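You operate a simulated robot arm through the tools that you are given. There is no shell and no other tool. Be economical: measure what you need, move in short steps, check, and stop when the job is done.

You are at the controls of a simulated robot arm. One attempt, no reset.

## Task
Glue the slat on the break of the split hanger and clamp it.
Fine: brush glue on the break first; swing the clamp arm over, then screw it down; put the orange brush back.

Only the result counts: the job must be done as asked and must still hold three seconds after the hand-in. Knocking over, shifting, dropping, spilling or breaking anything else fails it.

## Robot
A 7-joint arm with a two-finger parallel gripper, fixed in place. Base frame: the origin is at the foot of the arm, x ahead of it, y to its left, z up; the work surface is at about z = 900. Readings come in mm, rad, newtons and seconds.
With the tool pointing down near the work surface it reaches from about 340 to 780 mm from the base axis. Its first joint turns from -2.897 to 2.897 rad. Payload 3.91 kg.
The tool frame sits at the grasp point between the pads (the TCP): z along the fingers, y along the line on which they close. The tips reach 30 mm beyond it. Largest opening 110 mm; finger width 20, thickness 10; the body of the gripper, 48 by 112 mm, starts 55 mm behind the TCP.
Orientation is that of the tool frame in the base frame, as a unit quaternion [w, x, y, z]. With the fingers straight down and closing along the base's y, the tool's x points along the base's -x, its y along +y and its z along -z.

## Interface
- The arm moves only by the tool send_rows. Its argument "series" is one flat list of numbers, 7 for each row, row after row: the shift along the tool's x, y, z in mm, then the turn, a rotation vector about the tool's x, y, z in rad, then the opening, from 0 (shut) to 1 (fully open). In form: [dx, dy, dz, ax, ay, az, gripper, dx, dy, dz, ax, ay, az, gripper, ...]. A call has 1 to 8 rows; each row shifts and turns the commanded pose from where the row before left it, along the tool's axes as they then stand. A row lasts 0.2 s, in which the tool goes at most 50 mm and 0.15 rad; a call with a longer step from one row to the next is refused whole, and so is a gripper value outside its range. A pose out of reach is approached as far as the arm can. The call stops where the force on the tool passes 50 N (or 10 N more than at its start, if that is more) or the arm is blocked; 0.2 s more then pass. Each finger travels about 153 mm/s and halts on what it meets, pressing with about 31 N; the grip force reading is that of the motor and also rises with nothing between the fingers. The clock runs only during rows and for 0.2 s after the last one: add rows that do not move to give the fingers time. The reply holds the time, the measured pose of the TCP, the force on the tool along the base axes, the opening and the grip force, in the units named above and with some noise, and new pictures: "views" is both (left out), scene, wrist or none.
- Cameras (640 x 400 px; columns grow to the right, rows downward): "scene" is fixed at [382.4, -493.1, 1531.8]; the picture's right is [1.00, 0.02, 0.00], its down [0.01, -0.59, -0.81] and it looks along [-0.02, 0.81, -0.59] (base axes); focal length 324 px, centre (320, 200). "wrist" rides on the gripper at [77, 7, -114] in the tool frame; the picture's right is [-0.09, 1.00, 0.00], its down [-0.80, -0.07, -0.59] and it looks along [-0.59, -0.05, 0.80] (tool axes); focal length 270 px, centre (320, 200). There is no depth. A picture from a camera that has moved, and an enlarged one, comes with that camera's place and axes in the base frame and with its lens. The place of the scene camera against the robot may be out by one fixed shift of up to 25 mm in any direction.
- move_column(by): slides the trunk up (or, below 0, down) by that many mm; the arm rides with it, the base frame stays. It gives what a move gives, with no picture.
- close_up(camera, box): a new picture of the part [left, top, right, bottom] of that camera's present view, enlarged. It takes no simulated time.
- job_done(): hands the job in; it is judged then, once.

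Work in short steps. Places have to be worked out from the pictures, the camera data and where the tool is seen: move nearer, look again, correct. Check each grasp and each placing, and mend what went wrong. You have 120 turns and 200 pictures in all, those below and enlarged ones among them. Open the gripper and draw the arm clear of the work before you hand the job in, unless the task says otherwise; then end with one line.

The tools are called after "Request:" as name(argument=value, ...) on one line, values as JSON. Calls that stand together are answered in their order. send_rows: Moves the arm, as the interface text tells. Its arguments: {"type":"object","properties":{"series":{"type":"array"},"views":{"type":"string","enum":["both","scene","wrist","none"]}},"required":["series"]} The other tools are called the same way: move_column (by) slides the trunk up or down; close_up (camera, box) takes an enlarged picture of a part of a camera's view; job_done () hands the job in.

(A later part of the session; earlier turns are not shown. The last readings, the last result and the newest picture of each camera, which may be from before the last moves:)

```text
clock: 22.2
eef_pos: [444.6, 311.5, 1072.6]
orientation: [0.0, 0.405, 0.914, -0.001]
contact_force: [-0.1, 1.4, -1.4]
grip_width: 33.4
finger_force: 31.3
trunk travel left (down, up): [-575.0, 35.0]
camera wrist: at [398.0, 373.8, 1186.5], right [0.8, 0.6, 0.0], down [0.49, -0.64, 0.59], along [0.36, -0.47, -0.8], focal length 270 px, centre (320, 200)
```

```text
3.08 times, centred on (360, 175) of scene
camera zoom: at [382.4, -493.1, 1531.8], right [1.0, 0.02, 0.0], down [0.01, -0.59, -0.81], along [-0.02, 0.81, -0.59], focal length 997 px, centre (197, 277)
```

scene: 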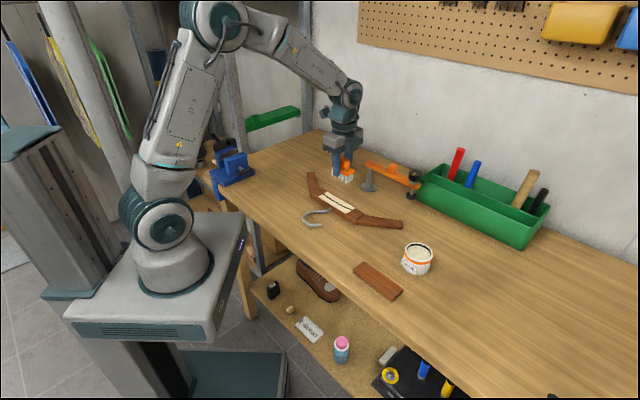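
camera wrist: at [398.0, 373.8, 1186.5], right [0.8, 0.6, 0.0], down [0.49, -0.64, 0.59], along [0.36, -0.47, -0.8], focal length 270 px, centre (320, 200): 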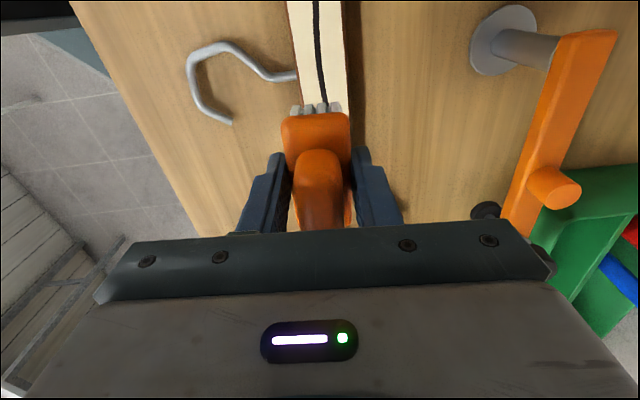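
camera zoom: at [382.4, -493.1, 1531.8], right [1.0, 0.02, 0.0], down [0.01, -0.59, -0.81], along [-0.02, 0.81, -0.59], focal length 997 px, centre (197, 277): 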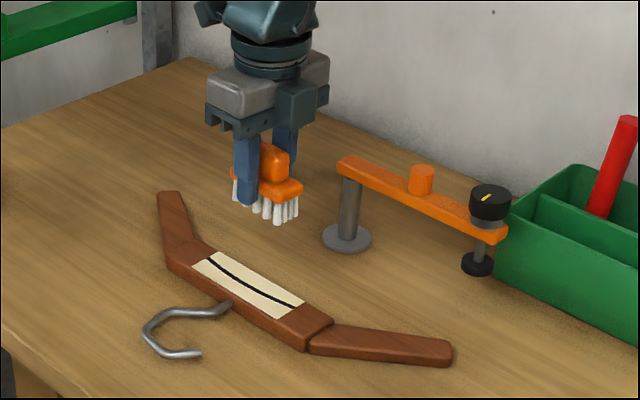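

The crack runs at about −46°, nearly parallel to the brush. I rise and back off to see the whole joint and fix its centre.

Request:
send_rows(series=[20, 0, -33, 0, 0, 0, 0, 20, 0, -33, 0, 0, 0, 0, 20, 0, -33, 0, 0, 0, 0], views="wrist")

Request:
close_up(camera="wrist", box=[160, 0, 480, 200])

```text
clock: 23.0
eef_pos: [407.2, 353.3, 1173.6]
orientation: [0.0, 0.406, 0.914, 0.0]
contact_force: [-0.3, -0.4, -1.2]
grip_width: 33.0
finger_force: 30.8
trunk travel left (down, up): [-575.0, 35.0]
camera wrist: at [360.5, 415.0, 1287.3], right [0.8, 0.6, 0.0], down [0.48, -0.64, 0.59], along [0.36, -0.47, -0.8], focal length 270 px, centre (320, 200)
```

wrist: 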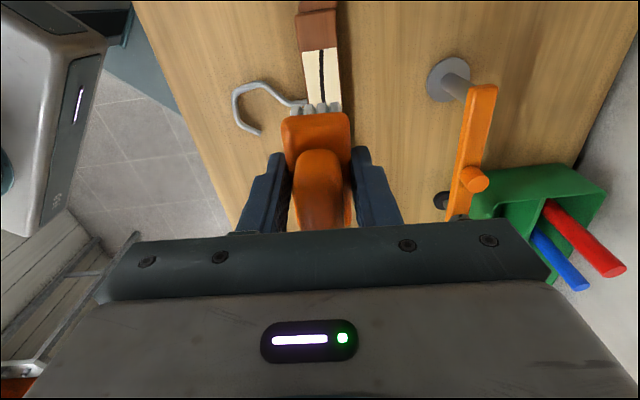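

```text
2.00 times, centred on (320, 100) of wrist
camera zoom: at [360.5, 415.0, 1287.3], right [0.8, 0.6, 0.0], down [0.48, -0.64, 0.59], along [0.36, -0.47, -0.8], focal length 541 px, centre (320, 400)
```

zoom: 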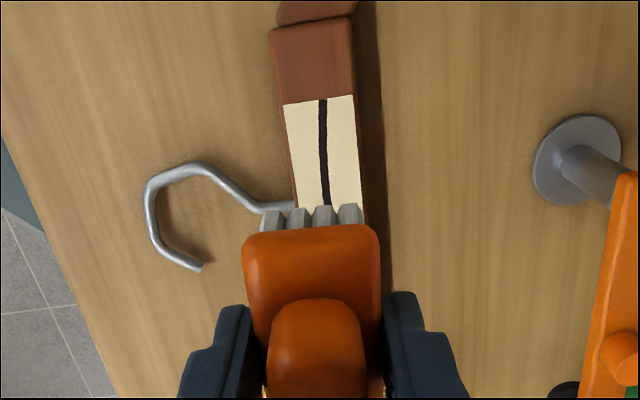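

Joint centre comes out at about (435, 334), crack axis −46°. I place the brush centre over it at ~25 mm above the wood.

Request:
send_rows(series=[-7, 1.5, 37, 0, 0, 0, 0, -7, 1.5, 37, 0, 0, 0, 0, -7, 1.5, 37, 0, 0, 0, 0, -7, 1.5, 37, 0, 0, 0, 0, -7.2, 1.4, 37, 0, 0, 0, 0], views="wrist")

Request:
close_up(camera="scene", box=[300, 150, 380, 230])

```text
clock: 24.2
eef_pos: [436.2, 334.4, 987.3]
orientation: [0.0, 0.406, 0.914, -0.001]
contact_force: [-0.4, 0.6, 0.0]
grip_width: 33.3
finger_force: 30.7
trunk travel left (down, up): [-575.0, 35.0]
camera wrist: at [390.7, 396.8, 1102.0], right [0.8, 0.6, 0.0], down [0.48, -0.64, 0.59], along [0.36, -0.47, -0.8], focal length 270 px, centre (320, 200)
```

wrist: 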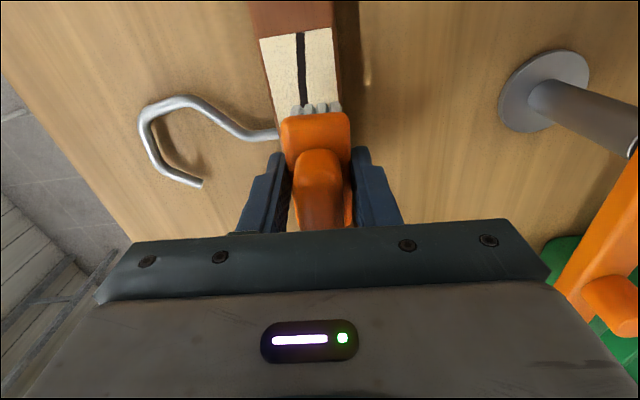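

```text
5.00 times, centred on (340, 190) of scene
camera zoom: at [382.4, -493.1, 1531.8], right [1.0, 0.02, 0.0], down [0.01, -0.59, -0.81], along [-0.02, 0.81, -0.59], focal length 1620 px, centre (220, 250)
```

zoom: 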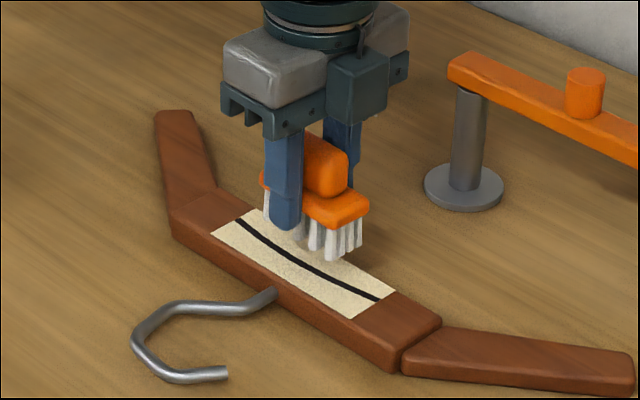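

The brush sits ~6 mm too far along +Y of the joint and 2° off. I correct and lower to just above the wood.

Request:
send_rows(series=[0, -6, 0, 0, 0, -0.035, 0, 0, 0, 10, 0, 0, 0, 0, 0, 0, 9, 0, 0, 0, 0], views="wrist")

Request:
close_up(camera="scene", box=[310, 170, 370, 230])

```text
clock: 25.0
eef_pos: [431.6, 332.1, 969.3]
orientation: [-0.001, 0.389, 0.921, -0.001]
contact_force: [0.3, 0.3, -0.4]
grip_width: 33.2
finger_force: 31.0
trunk travel left (down, up): [-575.0, 35.0]
camera wrist: at [383.4, 391.1, 1083.8], right [0.78, 0.63, 0.0], down [0.51, -0.62, 0.59], along [0.38, -0.46, -0.8], focal length 270 px, centre (320, 200)
```

wrist: 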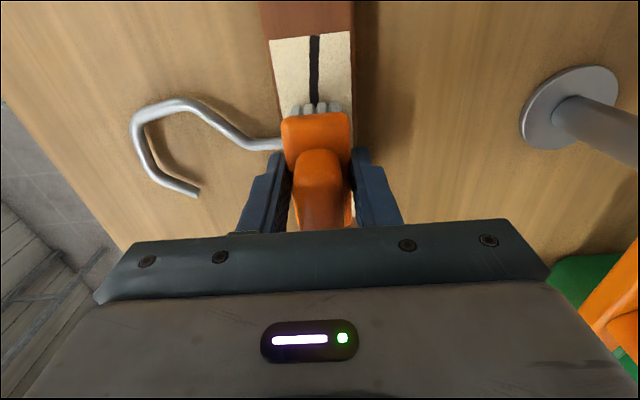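

```text
6.67 times, centred on (340, 200) of scene
camera zoom: at [382.4, -493.1, 1531.8], right [1.0, 0.02, 0.0], down [0.01, -0.59, -0.81], along [-0.02, 0.81, -0.59], focal length 2160 px, centre (187, 200)
```

zoom: 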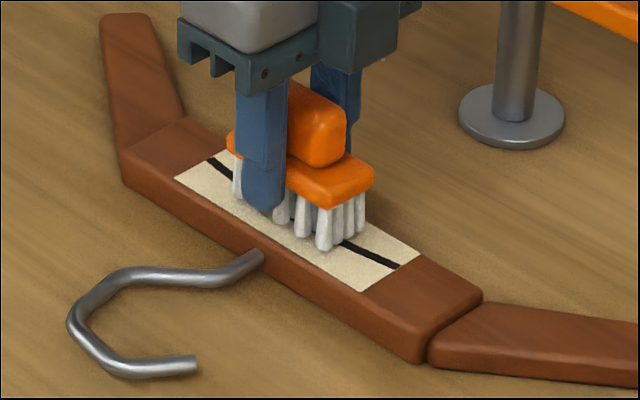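

Well centred. I lower in small steps until light contact.

Request:
send_rows(series=[0, 0, 3, 0, 0, 0, 0, 0, 0, 2, 0, 0, 0, 0, 0, 0, 0, 0, 0, 0, 0], views="none")

Request:
send_rows(series=[0, 0, 2, 0, 0, 0, 0, 0, 0, 0, 0, 0, 0, 0], views="none")

```text
clock: 25.8
eef_pos: [431.5, 330.9, 966.1]
orientation: [0.001, 0.389, 0.921, 0.001]
contact_force: [0.8, -0.8, -0.8]
grip_width: 33.1
finger_force: 31.2
trunk travel left (down, up): [-575.0, 35.0]
```

```text
clock: 26.4
eef_pos: [431.0, 330.4, 964.9]
orientation: [0.001, 0.39, 0.921, 0.002]
contact_force: [2.8, 1.5, 16.8]
grip_width: 33.1
finger_force: 30.4
trunk travel left (down, up): [-575.0, 35.0]
```

Contact at TCP z≈965 with 17 N; I ease up 1.5 mm and check the picture.

Request:
send_rows(series=[0, 0, -1.5, 0, 0, 0, 0, 0, 0, 0, 0, 0, 0, 0], views="none")

Request:
close_up(camera="scene", box=[310, 170, 370, 230])

Request:
close_up(camera="wrist", box=[240, 0, 400, 130])

```text
clock: 27.0
eef_pos: [430.0, 330.8, 963.5]
orientation: [0.0, 0.39, 0.921, 0.001]
contact_force: [5.2, 2.4, 14.6]
grip_width: 33.3
finger_force: 30.6
trunk travel left (down, up): [-575.0, 35.0]
```

```text
6.67 times, centred on (340, 200) of scene
camera zoom: at [382.4, -493.1, 1531.8], right [1.0, 0.02, 0.0], down [0.01, -0.59, -0.81], along [-0.02, 0.81, -0.59], focal length 2160 px, centre (187, 200)
```

zoom: 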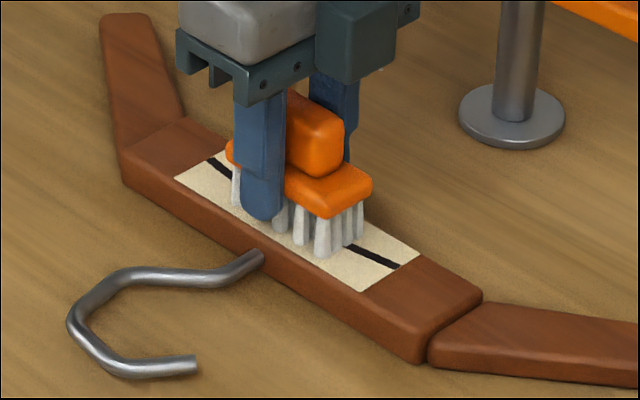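

```text
3.08 times, centred on (320, 65) of wrist
camera zoom: at [382.8, 390.5, 1078.9], right [0.78, 0.63, 0.0], down [0.51, -0.62, 0.59], along [0.38, -0.46, -0.8], focal length 832 px, centre (320, 615)
```

zoom: 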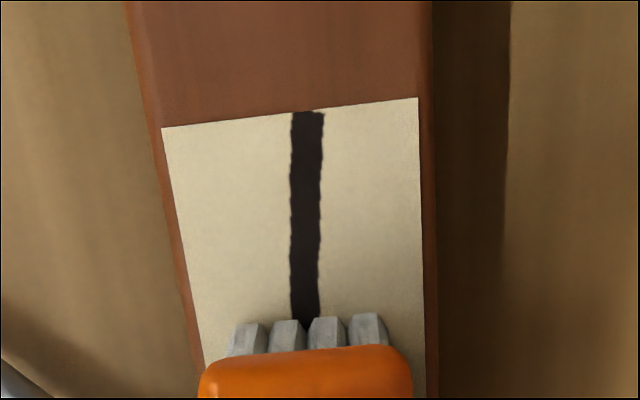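

Still 14 N; I ease another 1.2 mm, then stroke lightly along the crack a few cm both ways.

Request:
send_rows(series=[0, 0, -1.2, 0, 0, 0, 0, 6, 0, 0, 0, 0, 0, 0, 6, 0, 0, 0, 0, 0, 0], views="none")

Request:
close_up(camera="scene", box=[310, 170, 370, 230])

```text
clock: 27.8
eef_pos: [420.9, 339.7, 965.0]
orientation: [0.0, 0.388, 0.921, 0.0]
contact_force: [-0.4, 0.9, -1.1]
grip_width: 33.0
finger_force: 30.6
trunk travel left (down, up): [-575.0, 35.0]
```

```text
6.67 times, centred on (340, 200) of scene
camera zoom: at [382.4, -493.1, 1531.8], right [1.0, 0.02, 0.0], down [0.01, -0.59, -0.81], along [-0.02, 0.81, -0.59], focal length 2160 px, centre (187, 200)
```

zoom: 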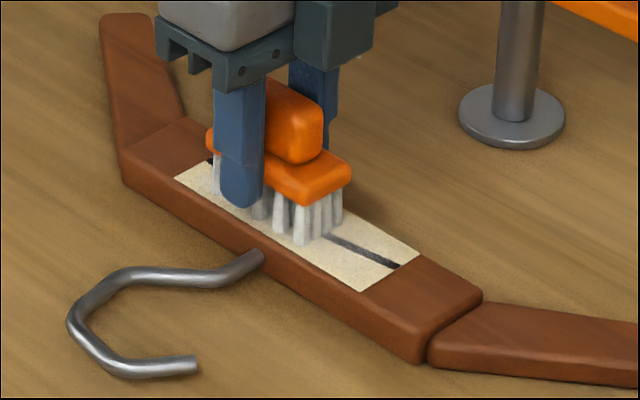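

Glue is showing over the crack and the hanger hasn't moved. I press 1 mm more and stroke along the full length both ways.

Request:
send_rows(series=[8, 0, 0.8, 0, 0, 0, 0, 8, 0, 0, 0, 0, 0, 0, -10, 0, 0, 0, 0, 0, 0, -12, 0, 0, 0, 0, 0, 0, -12, 0, 0, 0, 0, 0, 0, -12, 0, 0, 0, 0, 0, 0, -12, 0, 0, 0, 0, 0, 0], views="none")

Request:
close_up(camera="scene", box=[310, 170, 370, 230])

Request:
close_up(camera="wrist", box=[240, 0, 400, 130])

```text
clock: 29.4
eef_pos: [451.6, 309.3, 964.5]
orientation: [0.0, 0.388, 0.922, 0.0]
contact_force: [-2.3, 1.6, 8.3]
grip_width: 33.3
finger_force: 31.4
trunk travel left (down, up): [-575.0, 35.0]
```

```text
6.67 times, centred on (340, 200) of scene
camera zoom: at [382.4, -493.1, 1531.8], right [1.0, 0.02, 0.0], down [0.01, -0.59, -0.81], along [-0.02, 0.81, -0.59], focal length 2160 px, centre (187, 200)
```

zoom: 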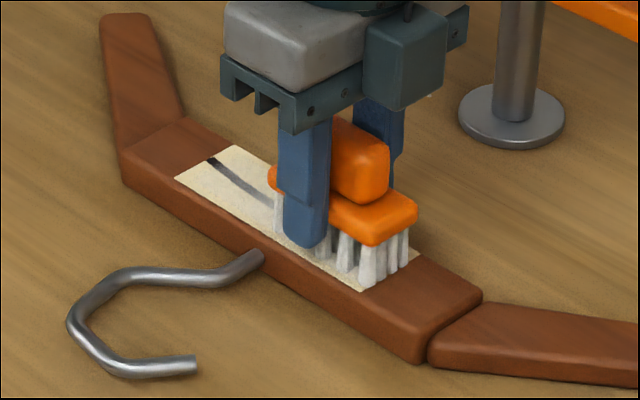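

```text
3.08 times, centred on (320, 65) of wrist
camera zoom: at [402.6, 369.8, 1078.9], right [0.78, 0.63, 0.0], down [0.51, -0.62, 0.59], along [0.38, -0.46, -0.8], focal length 832 px, centre (320, 615)
```

zoom: 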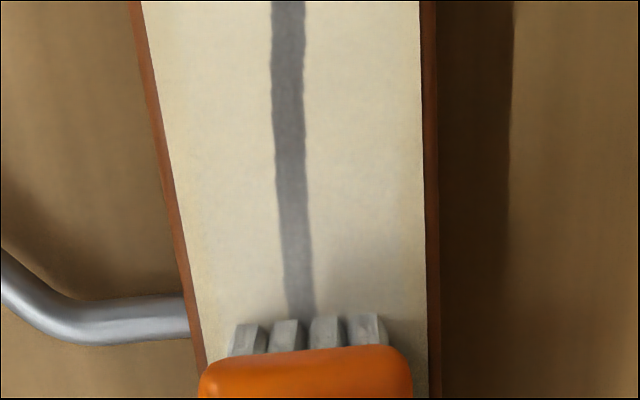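

A translucent film covers most of the crack; the near end still has a bare bit. One more light stroke back past that end.

Request:
send_rows(series=[12, 0, 0, 0, 0, 0, 0, 12, 0, 0, 0, 0, 0, 0, 12, 0, 0, 0, 0, 0, 0, 12, 0, 0, 0, 0, 0, 0, 12, 0, 0, 0, 0, 0, 0, 6, 0, 0, 0, 0, 0, 0, -6, 0, -3, 0, 0, 0, 0, 0, 0, -25, 0, 0, 0, 0], views="none")

Request:
close_up(camera="scene", box=[310, 170, 370, 230])

Request:
close_up(camera="wrist", box=[240, 0, 400, 130])

```text
clock: 31.2
eef_pos: [408.0, 351.2, 991.7]
orientation: [0.0, 0.389, 0.921, 0.0]
contact_force: [-0.2, 0.1, -1.4]
grip_width: 33.1
finger_force: 30.9
trunk travel left (down, up): [-575.0, 35.0]
```

```text
6.67 times, centred on (340, 200) of scene
camera zoom: at [382.4, -493.1, 1531.8], right [1.0, 0.02, 0.0], down [0.01, -0.59, -0.81], along [-0.02, 0.81, -0.59], focal length 2160 px, centre (187, 200)
```

zoom: 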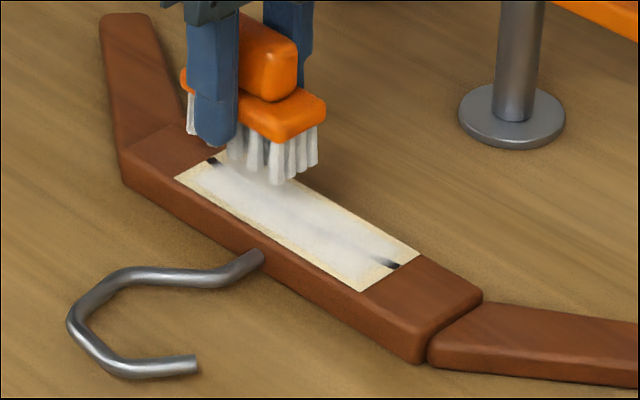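

```text
3.08 times, centred on (320, 65) of wrist
camera zoom: at [361.1, 411.6, 1106.3], right [0.78, 0.63, 0.0], down [0.51, -0.62, 0.59], along [0.37, -0.46, -0.8], focal length 832 px, centre (320, 615)
```

zoom: 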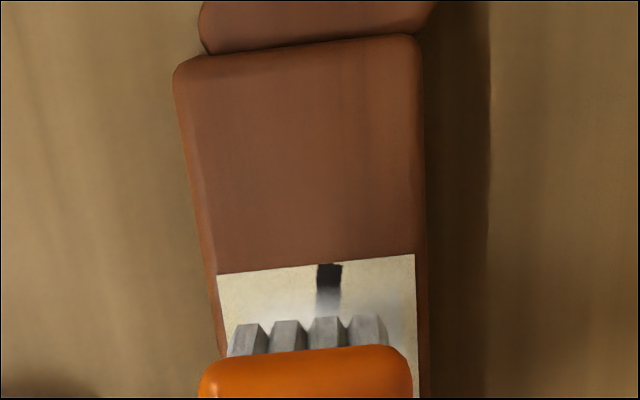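

The whole break now has an opaque white glue patch. I raise the brush and carry it back over its original place near (706, 1).

Request:
send_rows(series=[0, 0, -45, 0, 0, 0, 0, 0, 0, -45, 0, 0, 0, 0, -45, -3.1, 0, 0, 0, 0, 0, -46, -3.1, 0, 0, 0, 0, 0, -46, -3.1, 0, 0, 0, 0, 0, -46, -3.1, 0, 0, 0, 0, 0, -46, -3.1, 0, 0, 0, 0, 0], views="none")

Request:
send_rows(series=[-46, -3.2, 0, 0, 0, 0, 0, -46, -3.2, 0, 0, 0, 0, 0, -46, -3.2, 0, 0, 0, 0, 0, -46, -3.2, 0, 0, 0, 0, 0, -45, -3.2, 0, 0, 0, 0, 0, 0, 0, 30, 0, 0, 0, 0, 0, 0, 30, 0, 0, 0, 0, 0, 0, 30, 0, 0, 0, 0], views="wrist")

Request:
close_up(camera="scene", box=[340, 220, 500, 320])

```text
clock: 32.8
eef_pos: [558.9, 173.9, 1082.3]
orientation: [0.0, 0.389, 0.921, 0.0]
contact_force: [-0.4, 0.2, -0.1]
grip_width: 33.1
finger_force: 31.0
trunk travel left (down, up): [-575.0, 35.0]
```

```text
clock: 34.6
eef_pos: [706.4, 1.2, 990.2]
orientation: [-0.001, 0.389, 0.921, 0.0]
contact_force: [0.7, -0.1, -0.3]
grip_width: 33.4
finger_force: 31.4
trunk travel left (down, up): [-575.0, 35.0]
camera wrist: at [658.2, 60.3, 1105.2], right [0.78, 0.63, 0.0], down [0.51, -0.62, 0.59], along [0.37, -0.46, -0.8], focal length 270 px, centre (320, 200)
```

wrist: 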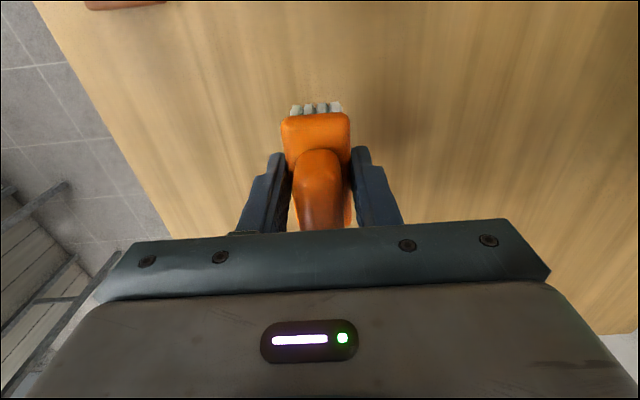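

```text
4.00 times, centred on (420, 270) of scene
camera zoom: at [382.4, -493.1, 1531.8], right [1.0, 0.02, 0.0], down [0.01, -0.59, -0.81], along [-0.02, 0.81, -0.59], focal length 1296 px, centre (-80, -80)
```

zoom: 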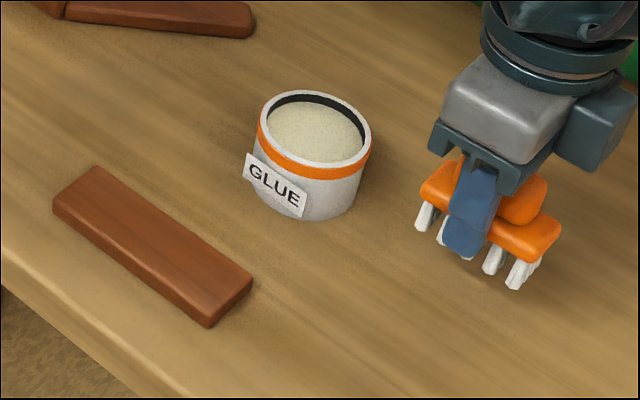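

Comparing with the initial picture, the brush should shift ~4 mm along +tool x. I correct and lower to just above the bench.

Request:
send_rows(series=[4, 0, 10, 0, 0, 0, 0, 0, 0, 20, 0, 0, 0, 0, 0, 0, 10, 0, 0, 0, 0, 0, 0, 4, 0, 0, 0, 0], views="none")

Request:
close_up(camera="scene", box=[340, 220, 500, 320])

```text
clock: 35.6
eef_pos: [703.8, 5.5, 948.6]
orientation: [0.0, 0.388, 0.922, 0.001]
contact_force: [0.4, -0.1, -1.2]
grip_width: 33.3
finger_force: 31.3
trunk travel left (down, up): [-575.0, 35.0]
```

```text
4.00 times, centred on (420, 270) of scene
camera zoom: at [382.4, -493.1, 1531.8], right [1.0, 0.02, 0.0], down [0.01, -0.59, -0.81], along [-0.02, 0.81, -0.59], focal length 1296 px, centre (-80, -80)
```

zoom: 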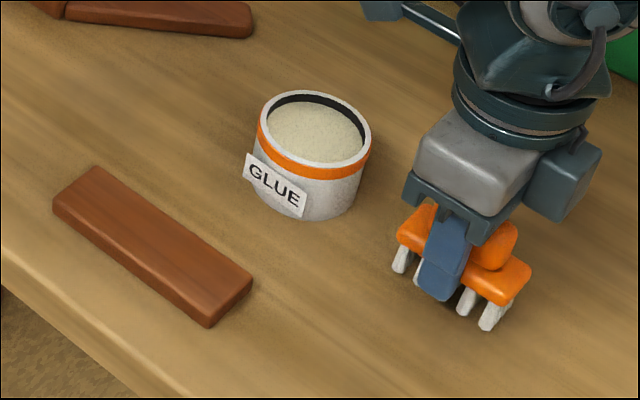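

It matches the initial pixel position within a few px. I lower the last ~4 mm.

Request:
send_rows(series=[0, 0, 3, 0, 0, 0, 0, 0, 0, 2, 0, 0, 0, 0, 0, 0, 0, 0, 0, 0, 0], views="none")

```text
clock: 36.4
eef_pos: [704.3, 4.4, 942.7]
orientation: [-0.001, 0.39, 0.921, 0.001]
contact_force: [0.5, -0.2, -0.9]
grip_width: 33.1
finger_force: 30.8
trunk travel left (down, up): [-575.0, 35.0]
```

Request:
send_rows(series=[0, 0, 1, 0, 0, 0, 0, 0, 0, 0, 0, 0, 0, 0], views="none")

```text
clock: 37.0
eef_pos: [703.8, 4.9, 942.4]
orientation: [0.0, 0.39, 0.921, 0.0]
contact_force: [-0.9, 0.1, 1.5]
grip_width: 33.1
finger_force: 30.6
trunk travel left (down, up): [-575.0, 35.0]
```

The bristles now touch the bench (force just turned positive). I open slowly and rise.

Request:
send_rows(series=[0, 0, 0, 0, 0, 0, 0.35, 0, 0, 0, 0, 0, 0, 0.5, 0, 0, 0, 0, 0, 0, 0.6, 0, 0, -20, 0, 0, 0, 0.6, 0, 0, -40, 0, 0, 0, 0.6, 0, 0, -45, 0, 0, 0, 0.6], views="none")

Request:
close_up(camera="scene", box=[340, 220, 500, 320])

```text
clock: 38.4
eef_pos: [703.5, 5.7, 1047.7]
orientation: [0.0, 0.389, 0.921, 0.0]
contact_force: [0.0, -0.2, -0.4]
grip_width: 65.8
finger_force: 0.1
trunk travel left (down, up): [-575.0, 35.0]
```

```text
4.00 times, centred on (420, 270) of scene
camera zoom: at [382.4, -493.1, 1531.8], right [1.0, 0.02, 0.0], down [0.01, -0.59, -0.81], along [-0.02, 0.81, -0.59], focal length 1296 px, centre (-80, -80)
```

zoom: 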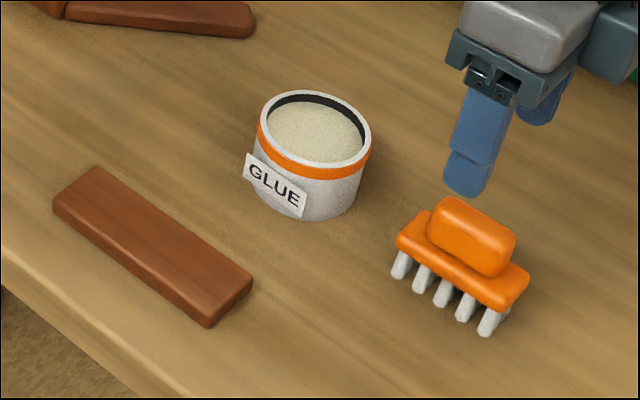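

The brush stands back in its spot. Next the slat at about (530, 38): I move above it for a look.

Request:
send_rows(series=[36, -25.4, -10, 0, 0, 0, 0.7, 36, -25.4, -10, 0, 0, 0, 0.7, 36, -25.4, -10, 0, 0, 0, 0.7, 36, -25.4, 0, 0, 0, 0, 0.7], views="wrist")

Request:
close_up(camera="wrist", box=[160, 0, 480, 200])

```text
clock: 39.4
eef_pos: [529.3, 36.1, 1075.9]
orientation: [0.0, 0.39, 0.921, 0.0]
contact_force: [-0.3, -0.5, -0.5]
grip_width: 77.0
finger_force: 0.0
trunk travel left (down, up): [-575.0, 35.0]
camera wrist: at [481.5, 97.0, 1191.2], right [0.78, 0.63, 0.0], down [0.51, -0.62, 0.59], along [0.38, -0.46, -0.8], focal length 270 px, centre (320, 200)
```

wrist: 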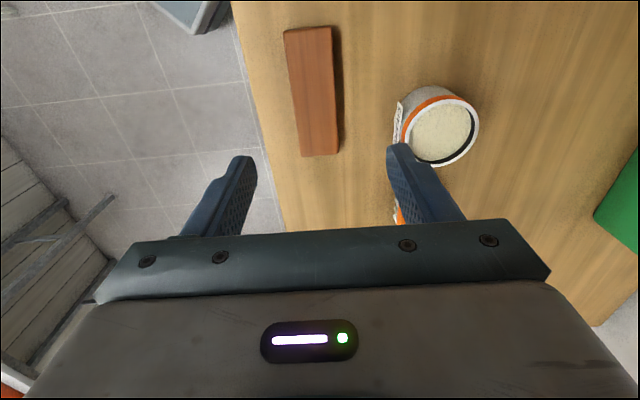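

```text
2.00 times, centred on (320, 100) of wrist
camera zoom: at [481.5, 97.0, 1191.2], right [0.78, 0.63, 0.0], down [0.51, -0.62, 0.59], along [0.38, -0.46, -0.8], focal length 541 px, centre (320, 400)
```

zoom: 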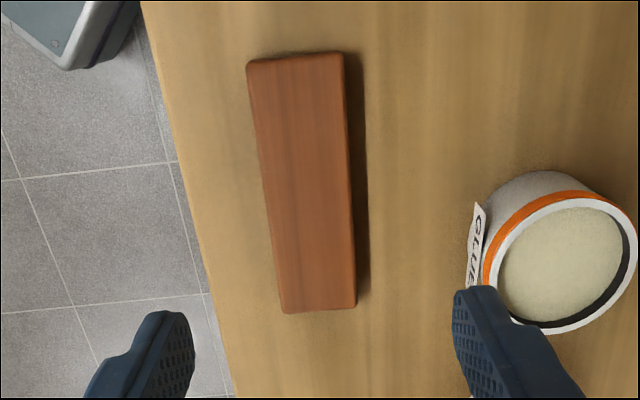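

Slat centre (529.4, 30.1), 122×42 mm, axis −45.4°, matching the tool's yaw. I centre over it and descend to near the bench with the jaws open.

Request:
send_rows(series=[-4.4, -4.8, 40, 0, 0, 0, 0.7, 0, 0, 40, 0, 0, 0, 0.7, 0, 0, 30, 0, 0, 0, 0.7, 0, 0, 18, 0, 0, 0, 0.7], views="wrist")

Request:
close_up(camera="scene", box=[330, 240, 430, 320])

```text
clock: 40.4
eef_pos: [529.7, 30.1, 951.1]
orientation: [0.0, 0.39, 0.921, 0.0]
contact_force: [-0.4, 0.3, -0.3]
grip_width: 76.9
finger_force: 0.0
trunk travel left (down, up): [-575.0, 35.0]
camera wrist: at [481.0, 90.0, 1064.2], right [0.78, 0.63, 0.0], down [0.51, -0.62, 0.59], along [0.37, -0.46, -0.8], focal length 270 px, centre (320, 200)
```

wrist: 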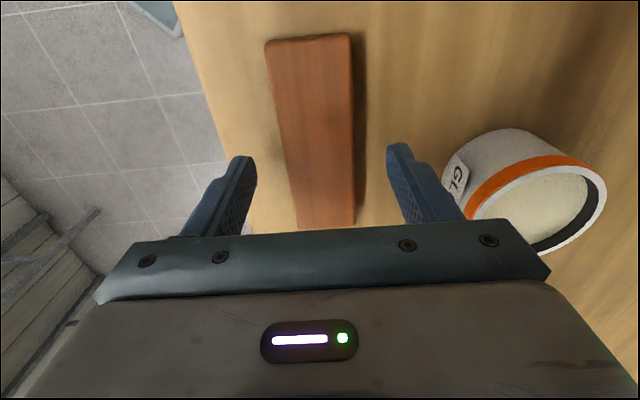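

```text
5.00 times, centred on (380, 280) of scene
camera zoom: at [382.4, -493.1, 1531.8], right [1.0, 0.02, 0.0], down [0.01, -0.59, -0.81], along [-0.02, 0.81, -0.59], focal length 1620 px, centre (20, -200)
```

zoom: 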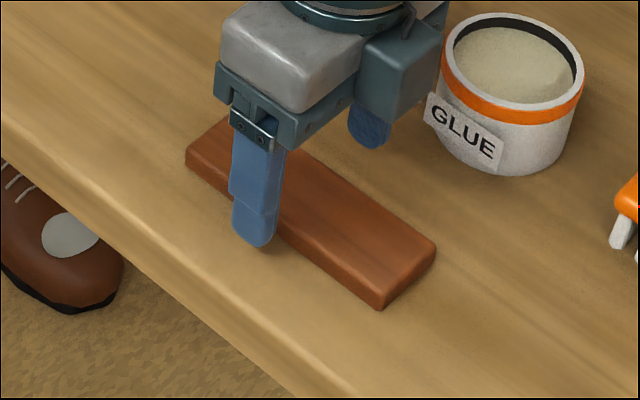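

Fingers straddle the slat at its middle. Lower the rest and close.

Request:
send_rows(series=[0, 0, 10, 0, 0, 0, 0.7, 0, 0, 7, 0, 0, 0, 0.7, 0, 0, 0, 0, 0, 0, 0.5, 0, 0, 0, 0, 0, 0, 0.3, 0, 0, 0, 0, 0, 0, 0.1, 0, 0, 0, 0, 0, 0, 0, 0, 0, 0, 0, 0, 0, 0], views="wrist")

Request:
send_rows(series=[0, 0, -2, 0, 0, 0, 0, 0, 0, -3, 0, 0, 0, 0, 0, 0, -3, 0, 0, 0, 0], views="none")

Request:
close_up(camera="scene", box=[330, 240, 430, 320])

```text
clock: 42.0
eef_pos: [529.2, 29.9, 933.1]
orientation: [0.0, 0.39, 0.921, 0.0]
contact_force: [-0.4, 0.5, -0.1]
grip_width: 43.0
finger_force: 31.3
trunk travel left (down, up): [-575.0, 35.0]
camera wrist: at [481.0, 90.4, 1046.9], right [0.78, 0.63, 0.0], down [0.51, -0.62, 0.59], along [0.37, -0.46, -0.8], focal length 270 px, centre (320, 200)
```

wrist: 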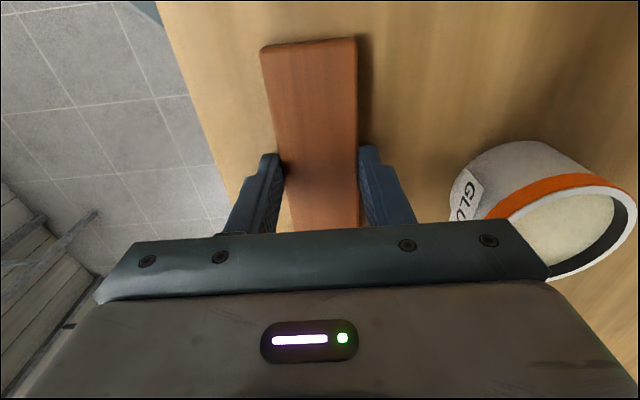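

```text
clock: 42.8
eef_pos: [529.0, 31.5, 940.4]
orientation: [0.001, 0.389, 0.921, 0.0]
contact_force: [0.7, 0.2, -1.2]
grip_width: 42.7
finger_force: 31.6
trunk travel left (down, up): [-575.0, 35.0]
```

```text
5.00 times, centred on (380, 280) of scene
camera zoom: at [382.4, -493.1, 1531.8], right [1.0, 0.02, 0.0], down [0.01, -0.59, -0.81], along [-0.02, 0.81, -0.59], focal length 1620 px, centre (20, -200)
```

zoom: 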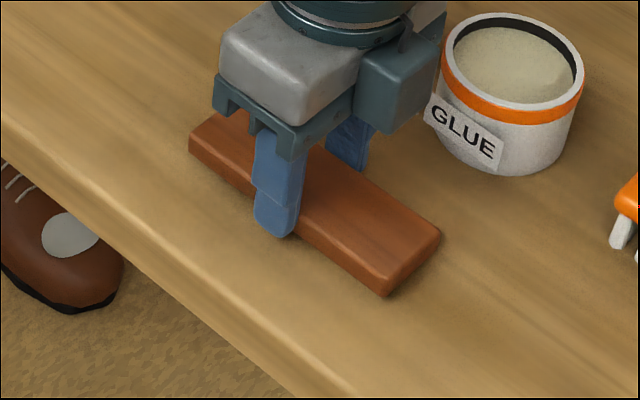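

The slat is held (43 mm) and lifted level. I raise it to z≈1040 and carry it over the joint.

Request:
send_rows(series=[0, 0, -25, 0, 0, 0, 0, 0, 0, -40, 0, 0, 0, 0, 0, 0, -35, 0, 0, 0, 0, 40, 20, 0, 0, 0, 0, 0, 40.5, 20.4, 0, 0, 0, 0, 0, 40.5, 20.4, 0, 0, 0, 0, 0, 40.5, 20.4, 0, 0, 0, 0, 0, 40.5, 20.4, 0, 0, 0, 0, 0], views="none")

Request:
send_rows(series=[40.5, 20.4, 0, 0, 0, 0, 0, 40.5, 20.4, 0, 0, 0, 0, 0], views="wrist")

Request:
close_up(camera="wrist", box=[200, 0, 440, 150])

Request:
close_up(camera="scene", box=[280, 130, 400, 230])

```text
clock: 44.6
eef_pos: [464.0, 247.9, 1040.0]
orientation: [0.001, 0.389, 0.921, -0.001]
contact_force: [0.4, -0.3, -0.6]
grip_width: 42.9
finger_force: 30.3
trunk travel left (down, up): [-575.0, 35.0]
```

```text
clock: 45.2
eef_pos: [435.1, 331.9, 1040.3]
orientation: [-0.001, 0.389, 0.921, 0.0]
contact_force: [-0.3, 0.3, -1.2]
grip_width: 42.9
finger_force: 31.0
trunk travel left (down, up): [-575.0, 35.0]
camera wrist: at [387.4, 391.6, 1153.7], right [0.78, 0.63, 0.0], down [0.51, -0.62, 0.59], along [0.38, -0.46, -0.8], focal length 270 px, centre (320, 200)
```

wrist: 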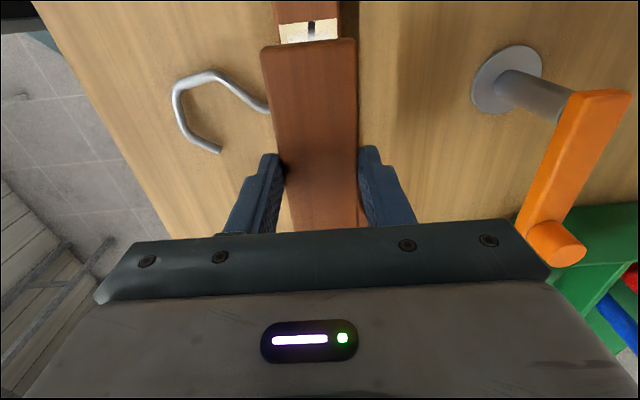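

```text
2.67 times, centred on (320, 75) of wrist
camera zoom: at [387.4, 391.6, 1153.7], right [0.78, 0.63, 0.0], down [0.51, -0.62, 0.59], along [0.38, -0.46, -0.8], focal length 721 px, centre (320, 533)
```

zoom: 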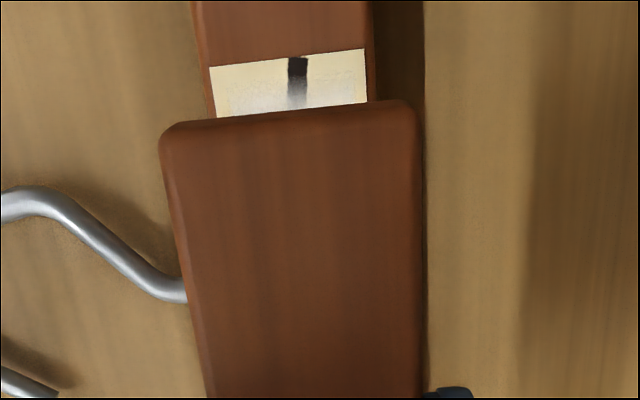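

```text
4.00 times, centred on (340, 180) of scene
camera zoom: at [382.4, -493.1, 1531.8], right [1.0, 0.02, 0.0], down [0.01, -0.59, -0.81], along [-0.02, 0.81, -0.59], focal length 1296 px, centre (240, 280)
```

zoom: 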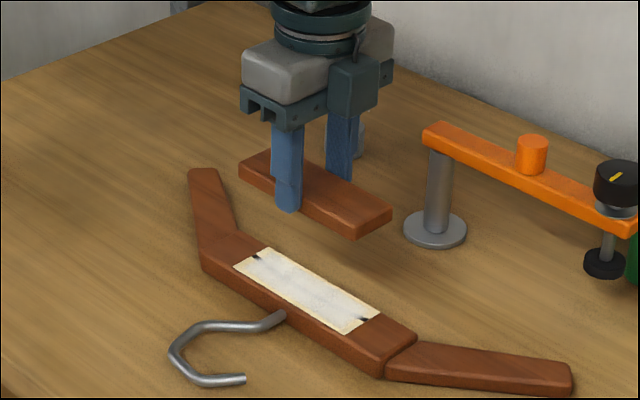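

Slat is within ~4 mm of alignment. I shift X +1.5, Y −2.5 and lower to ~9 mm above the wood to recheck.

Request:
send_rows(series=[1.5, -2.5, 30, 0, 0, 0, 0, 0, 0, 30, 0, 0, 0, 0, 0, 0, 16, 0, 0, 0, 0], views="none")

Request:
close_up(camera="wrist", box=[200, 0, 440, 150])

Request:
close_up(camera="scene", box=[310, 165, 380, 225])

```text
clock: 46.0
eef_pos: [432.7, 329.2, 964.2]
orientation: [0.0, 0.389, 0.921, 0.0]
contact_force: [0.5, 0.1, -0.1]
grip_width: 42.9
finger_force: 31.1
trunk travel left (down, up): [-575.0, 35.0]
```

```text
2.67 times, centred on (320, 75) of wrist
camera zoom: at [384.9, 389.0, 1077.6], right [0.78, 0.63, 0.0], down [0.51, -0.62, 0.59], along [0.38, -0.46, -0.8], focal length 721 px, centre (320, 533)
```

zoom: 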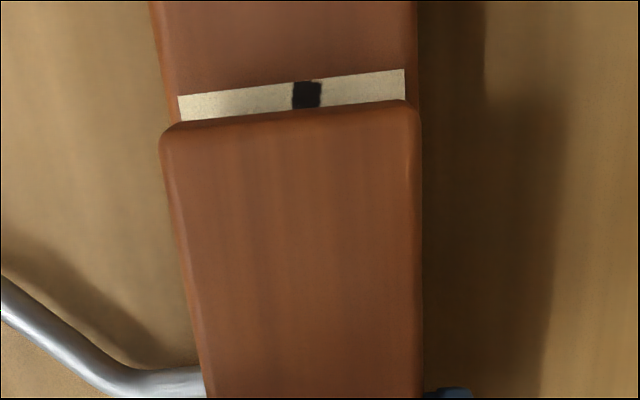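

```text
6.67 times, centred on (345, 195) of scene
camera zoom: at [382.4, -493.1, 1531.8], right [1.0, 0.02, 0.0], down [0.01, -0.59, -0.81], along [-0.02, 0.81, -0.59], focal length 2160 px, centre (153, 233)
```

zoom: 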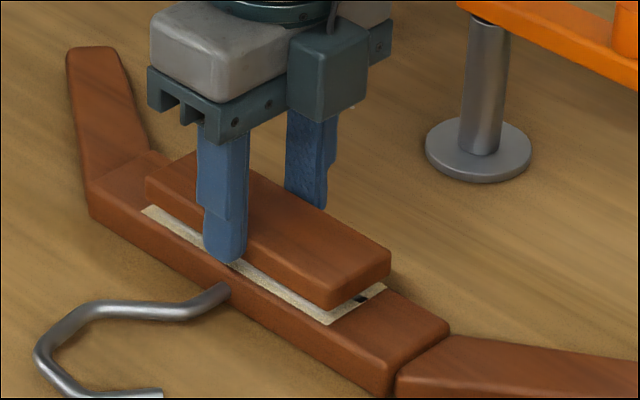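

Laterally aligned; the slat is ~2 mm short at the near end. I shift +2 along X and lower to contact gently.

Request:
send_rows(series=[2, 0, 0, 0, 0, 0, 0, 0, 0, 4, 0, 0, 0, 0, 0, 0, 3, 0, 0, 0, 0, 0, 0, 0, 0, 0, 0, 0], views="none")

Request:
send_rows(series=[0, 0, 1.5, 0, 0, 0, 0, 0, 0, 0, 0, 0, 0, 0], views="none")

Request:
close_up(camera="wrist", box=[200, 0, 440, 150])

Request:
close_up(camera="scene", box=[310, 165, 380, 225])

```text
clock: 47.0
eef_pos: [431.1, 333.0, 957.4]
orientation: [0.0, 0.39, 0.921, 0.0]
contact_force: [0.3, 0.1, 0.2]
grip_width: 42.9
finger_force: 30.9
trunk travel left (down, up): [-575.0, 35.0]
```

```text
clock: 47.6
eef_pos: [431.1, 332.9, 956.8]
orientation: [-0.001, 0.39, 0.921, -0.001]
contact_force: [0.7, -0.5, -0.8]
grip_width: 43.0
finger_force: 30.6
trunk travel left (down, up): [-575.0, 35.0]
```

```text
2.67 times, centred on (320, 75) of wrist
camera zoom: at [382.6, 392.9, 1069.9], right [0.78, 0.63, 0.0], down [0.51, -0.62, 0.59], along [0.38, -0.46, -0.8], focal length 721 px, centre (320, 533)
```

zoom: 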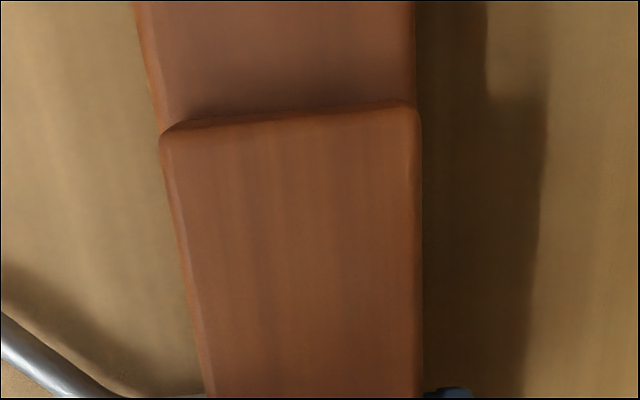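

```text
6.67 times, centred on (345, 195) of scene
camera zoom: at [382.4, -493.1, 1531.8], right [1.0, 0.02, 0.0], down [0.01, -0.59, -0.81], along [-0.02, 0.81, -0.59], focal length 2160 px, centre (153, 233)
```

zoom: 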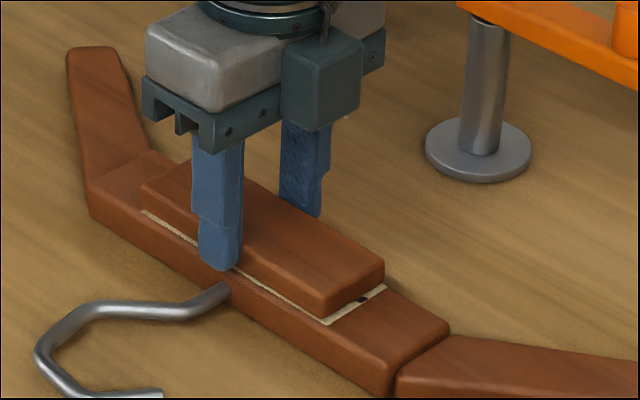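

About 2–3 mm above still. Tiny correction (X −1, Y −0.7) and lower in 1 mm steps to contact.

Request:
send_rows(series=[-1, -0.7, 1, 0, 0, 0, 0, 0, 0, 1, 0, 0, 0, 0, 0, 0, 0, 0, 0, 0, 0], views="none")

Request:
send_rows(series=[0, 0, 1, 0, 0, 0, 0, 0, 0, 0, 0, 0, 0, 0], views="none")

Request:
close_up(camera="scene", box=[310, 165, 380, 225])

```text
clock: 48.4
eef_pos: [432.2, 332.0, 954.2]
orientation: [0.0, 0.388, 0.922, 0.0]
contact_force: [-0.6, -0.6, 5.1]
grip_width: 42.6
finger_force: 31.2
trunk travel left (down, up): [-575.0, 35.0]
```

```text
clock: 49.0
eef_pos: [431.9, 331.8, 953.2]
orientation: [0.001, 0.389, 0.921, 0.002]
contact_force: [1.4, 1.8, 15.5]
grip_width: 43.2
finger_force: 30.4
trunk travel left (down, up): [-575.0, 35.0]
```

```text
6.67 times, centred on (345, 195) of scene
camera zoom: at [382.4, -493.1, 1531.8], right [1.0, 0.02, 0.0], down [0.01, -0.59, -0.81], along [-0.02, 0.81, -0.59], focal length 2160 px, centre (153, 233)
```

zoom: 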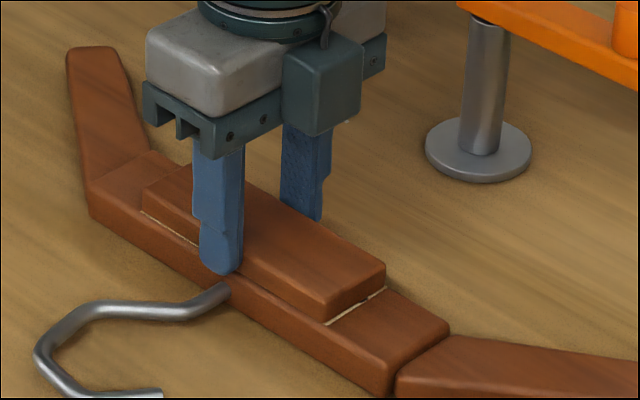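

The slat is seated squarely on the joint. I ease the pressure, open and rise.

Request:
send_rows(series=[0, 0, -1, 0, 0, 0, 0, 0, 0, 0, 0, 0, 0, 0.45, 0, 0, 0, 0, 0, 0, 0.55, 0, 0, 0, 0, 0, 0, 0.6, 0, 0, -20, 0, 0, 0, 0.6, 0, 0, -40, 0, 0, 0, 0.6, 0, 0, -45, 0, 0, 0, 0.6, 0, 0, -45, 0, 0, 0, 0.6], views="wrist")

Request:
close_up(camera="scene", box=[290, 120, 450, 230])

```text
clock: 50.8
eef_pos: [428.6, 332.9, 1106.7]
orientation: [0.0, 0.39, 0.921, 0.0]
contact_force: [0.1, -0.3, 0.7]
grip_width: 65.8
finger_force: 0.0
trunk travel left (down, up): [-575.0, 35.0]
camera wrist: at [381.1, 392.1, 1220.8], right [0.78, 0.63, 0.0], down [0.51, -0.62, 0.59], along [0.37, -0.46, -0.8], focal length 270 px, centre (320, 200)
```

wrist: 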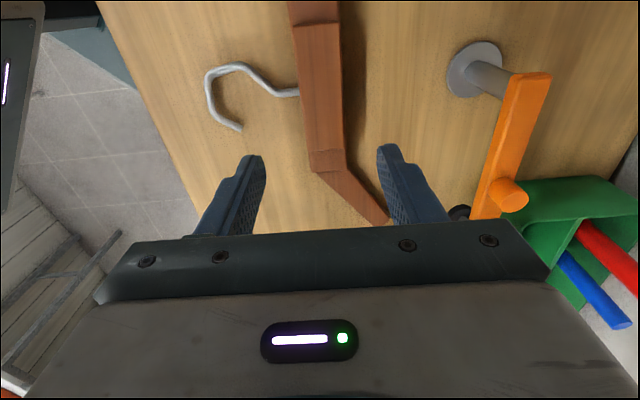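

```text
3.64 times, centred on (370, 175) of scene
camera zoom: at [382.4, -493.1, 1531.8], right [1.0, 0.02, 0.0], down [0.01, -0.59, -0.81], along [-0.02, 0.81, -0.59], focal length 1178 px, centre (138, 291)
```

zoom: 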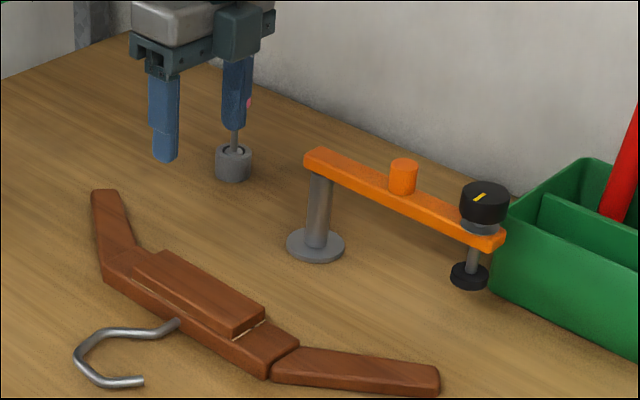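

The slat stays in place. Now I move toward the clamp to locate its pivot, peg and knob precisely.

Request:
send_rows(series=[-10, 40, -8, 0, 0, 0, 0.6, -10, 40, -8, 0, 0, 0, 0.6, -10, 40, -8, 0, 0, 0, 0.6, -10, 30, -8, 0, 0, 0, 0.6])

Request:
close_up(camera="wrist", box=[240, 0, 480, 200])

```text
clock: 51.8
eef_pos: [565.8, 408.6, 1136.7]
orientation: [-0.001, 0.389, 0.921, -0.001]
contact_force: [-0.1, 0.4, 0.4]
grip_width: 66.4
finger_force: 0.0
trunk travel left (down, up): [-575.0, 35.0]
camera wrist: at [519.2, 468.6, 1251.0], right [0.78, 0.63, 0.0], down [0.51, -0.62, 0.59], along [0.37, -0.46, -0.8], focal length 270 px, centre (320, 200)
```

scene: 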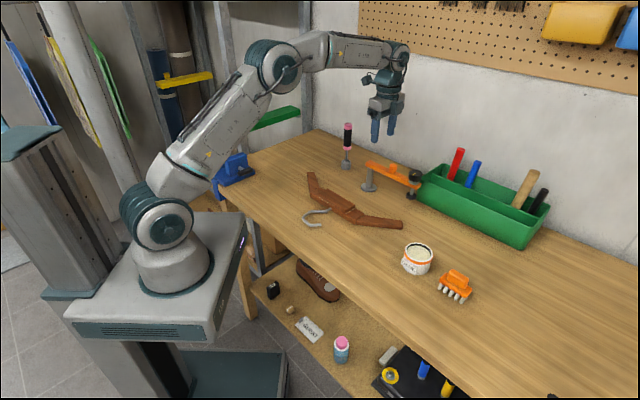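
wrist: 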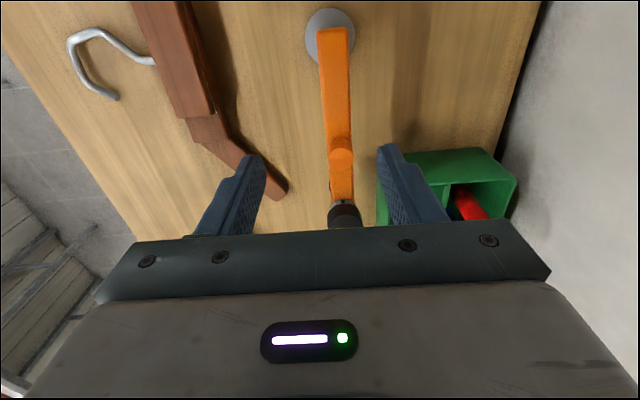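

```text
2.00 times, centred on (360, 100) of wrist
camera zoom: at [519.2, 468.6, 1251.0], right [0.78, 0.63, 0.0], down [0.51, -0.62, 0.59], along [0.37, -0.46, -0.8], focal length 541 px, centre (240, 400)
```

zoom: 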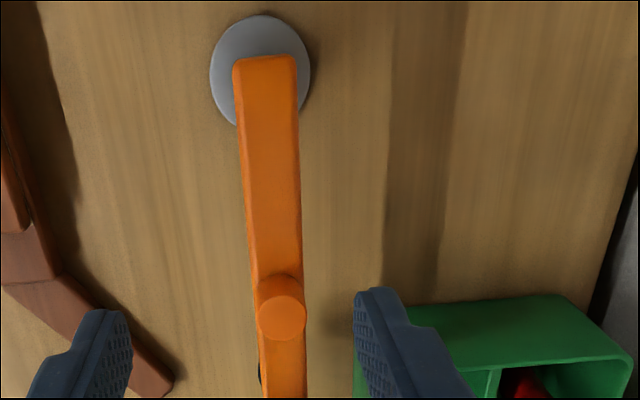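

Clamp geometry: pivot ≈(547, 451), arm top z≈985, arm now pointing −45°, peg at radius ≈95, screw at ≈165; the joint lies at −134°. I'll close the fingers and push the arm's side clockwise; first I go to a point beside the arm, on its wall side.

Request:
send_rows(series=[-12, 30, 10, 0, 0, 0, 0, -12.7, 30, 15, 0, 0, 0, 0, 0, 0, 25, 0, 0, 0, 0, 0, 0, 25, 0, 0, 0, 0], views="wrist")

Request:
close_up(camera="scene", box=[340, 110, 460, 210])

```text
clock: 52.8
eef_pos: [623.1, 429.9, 1058.5]
orientation: [0.0, 0.39, 0.921, 0.0]
contact_force: [-0.6, -1.0, -0.2]
grip_width: 0.0
finger_force: 30.7
out of reach, approached as far as the arm can: row 2
trunk travel left (down, up): [-575.0, 35.0]
camera wrist: at [575.1, 489.5, 1173.7], right [0.78, 0.63, 0.0], down [0.51, -0.62, 0.59], along [0.37, -0.46, -0.8], focal length 270 px, centre (320, 200)
```

wrist: 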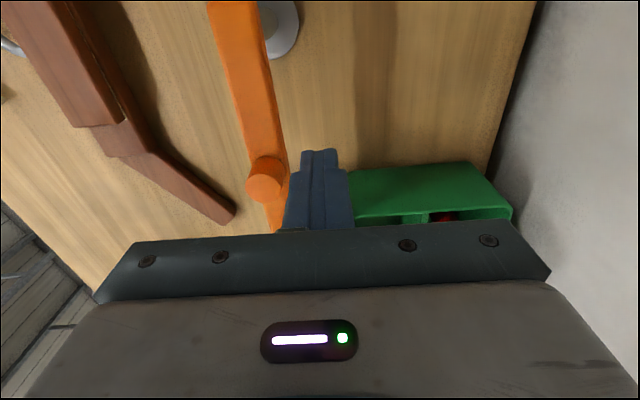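

```text
4.00 times, centred on (400, 160) of scene
camera zoom: at [382.4, -493.1, 1531.8], right [1.0, 0.02, 0.0], down [0.01, -0.59, -0.81], along [-0.02, 0.81, -0.59], focal length 1296 px, centre (0, 360)
```

zoom: 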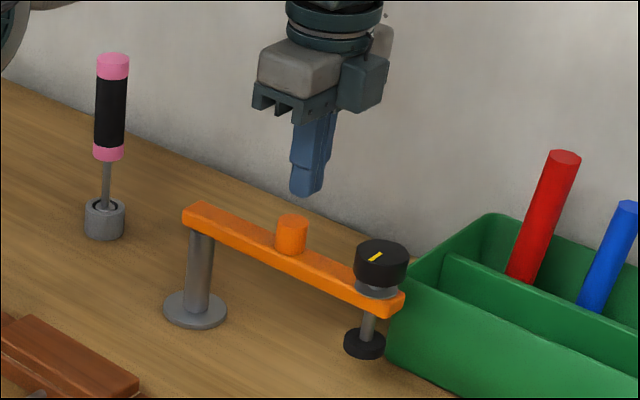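

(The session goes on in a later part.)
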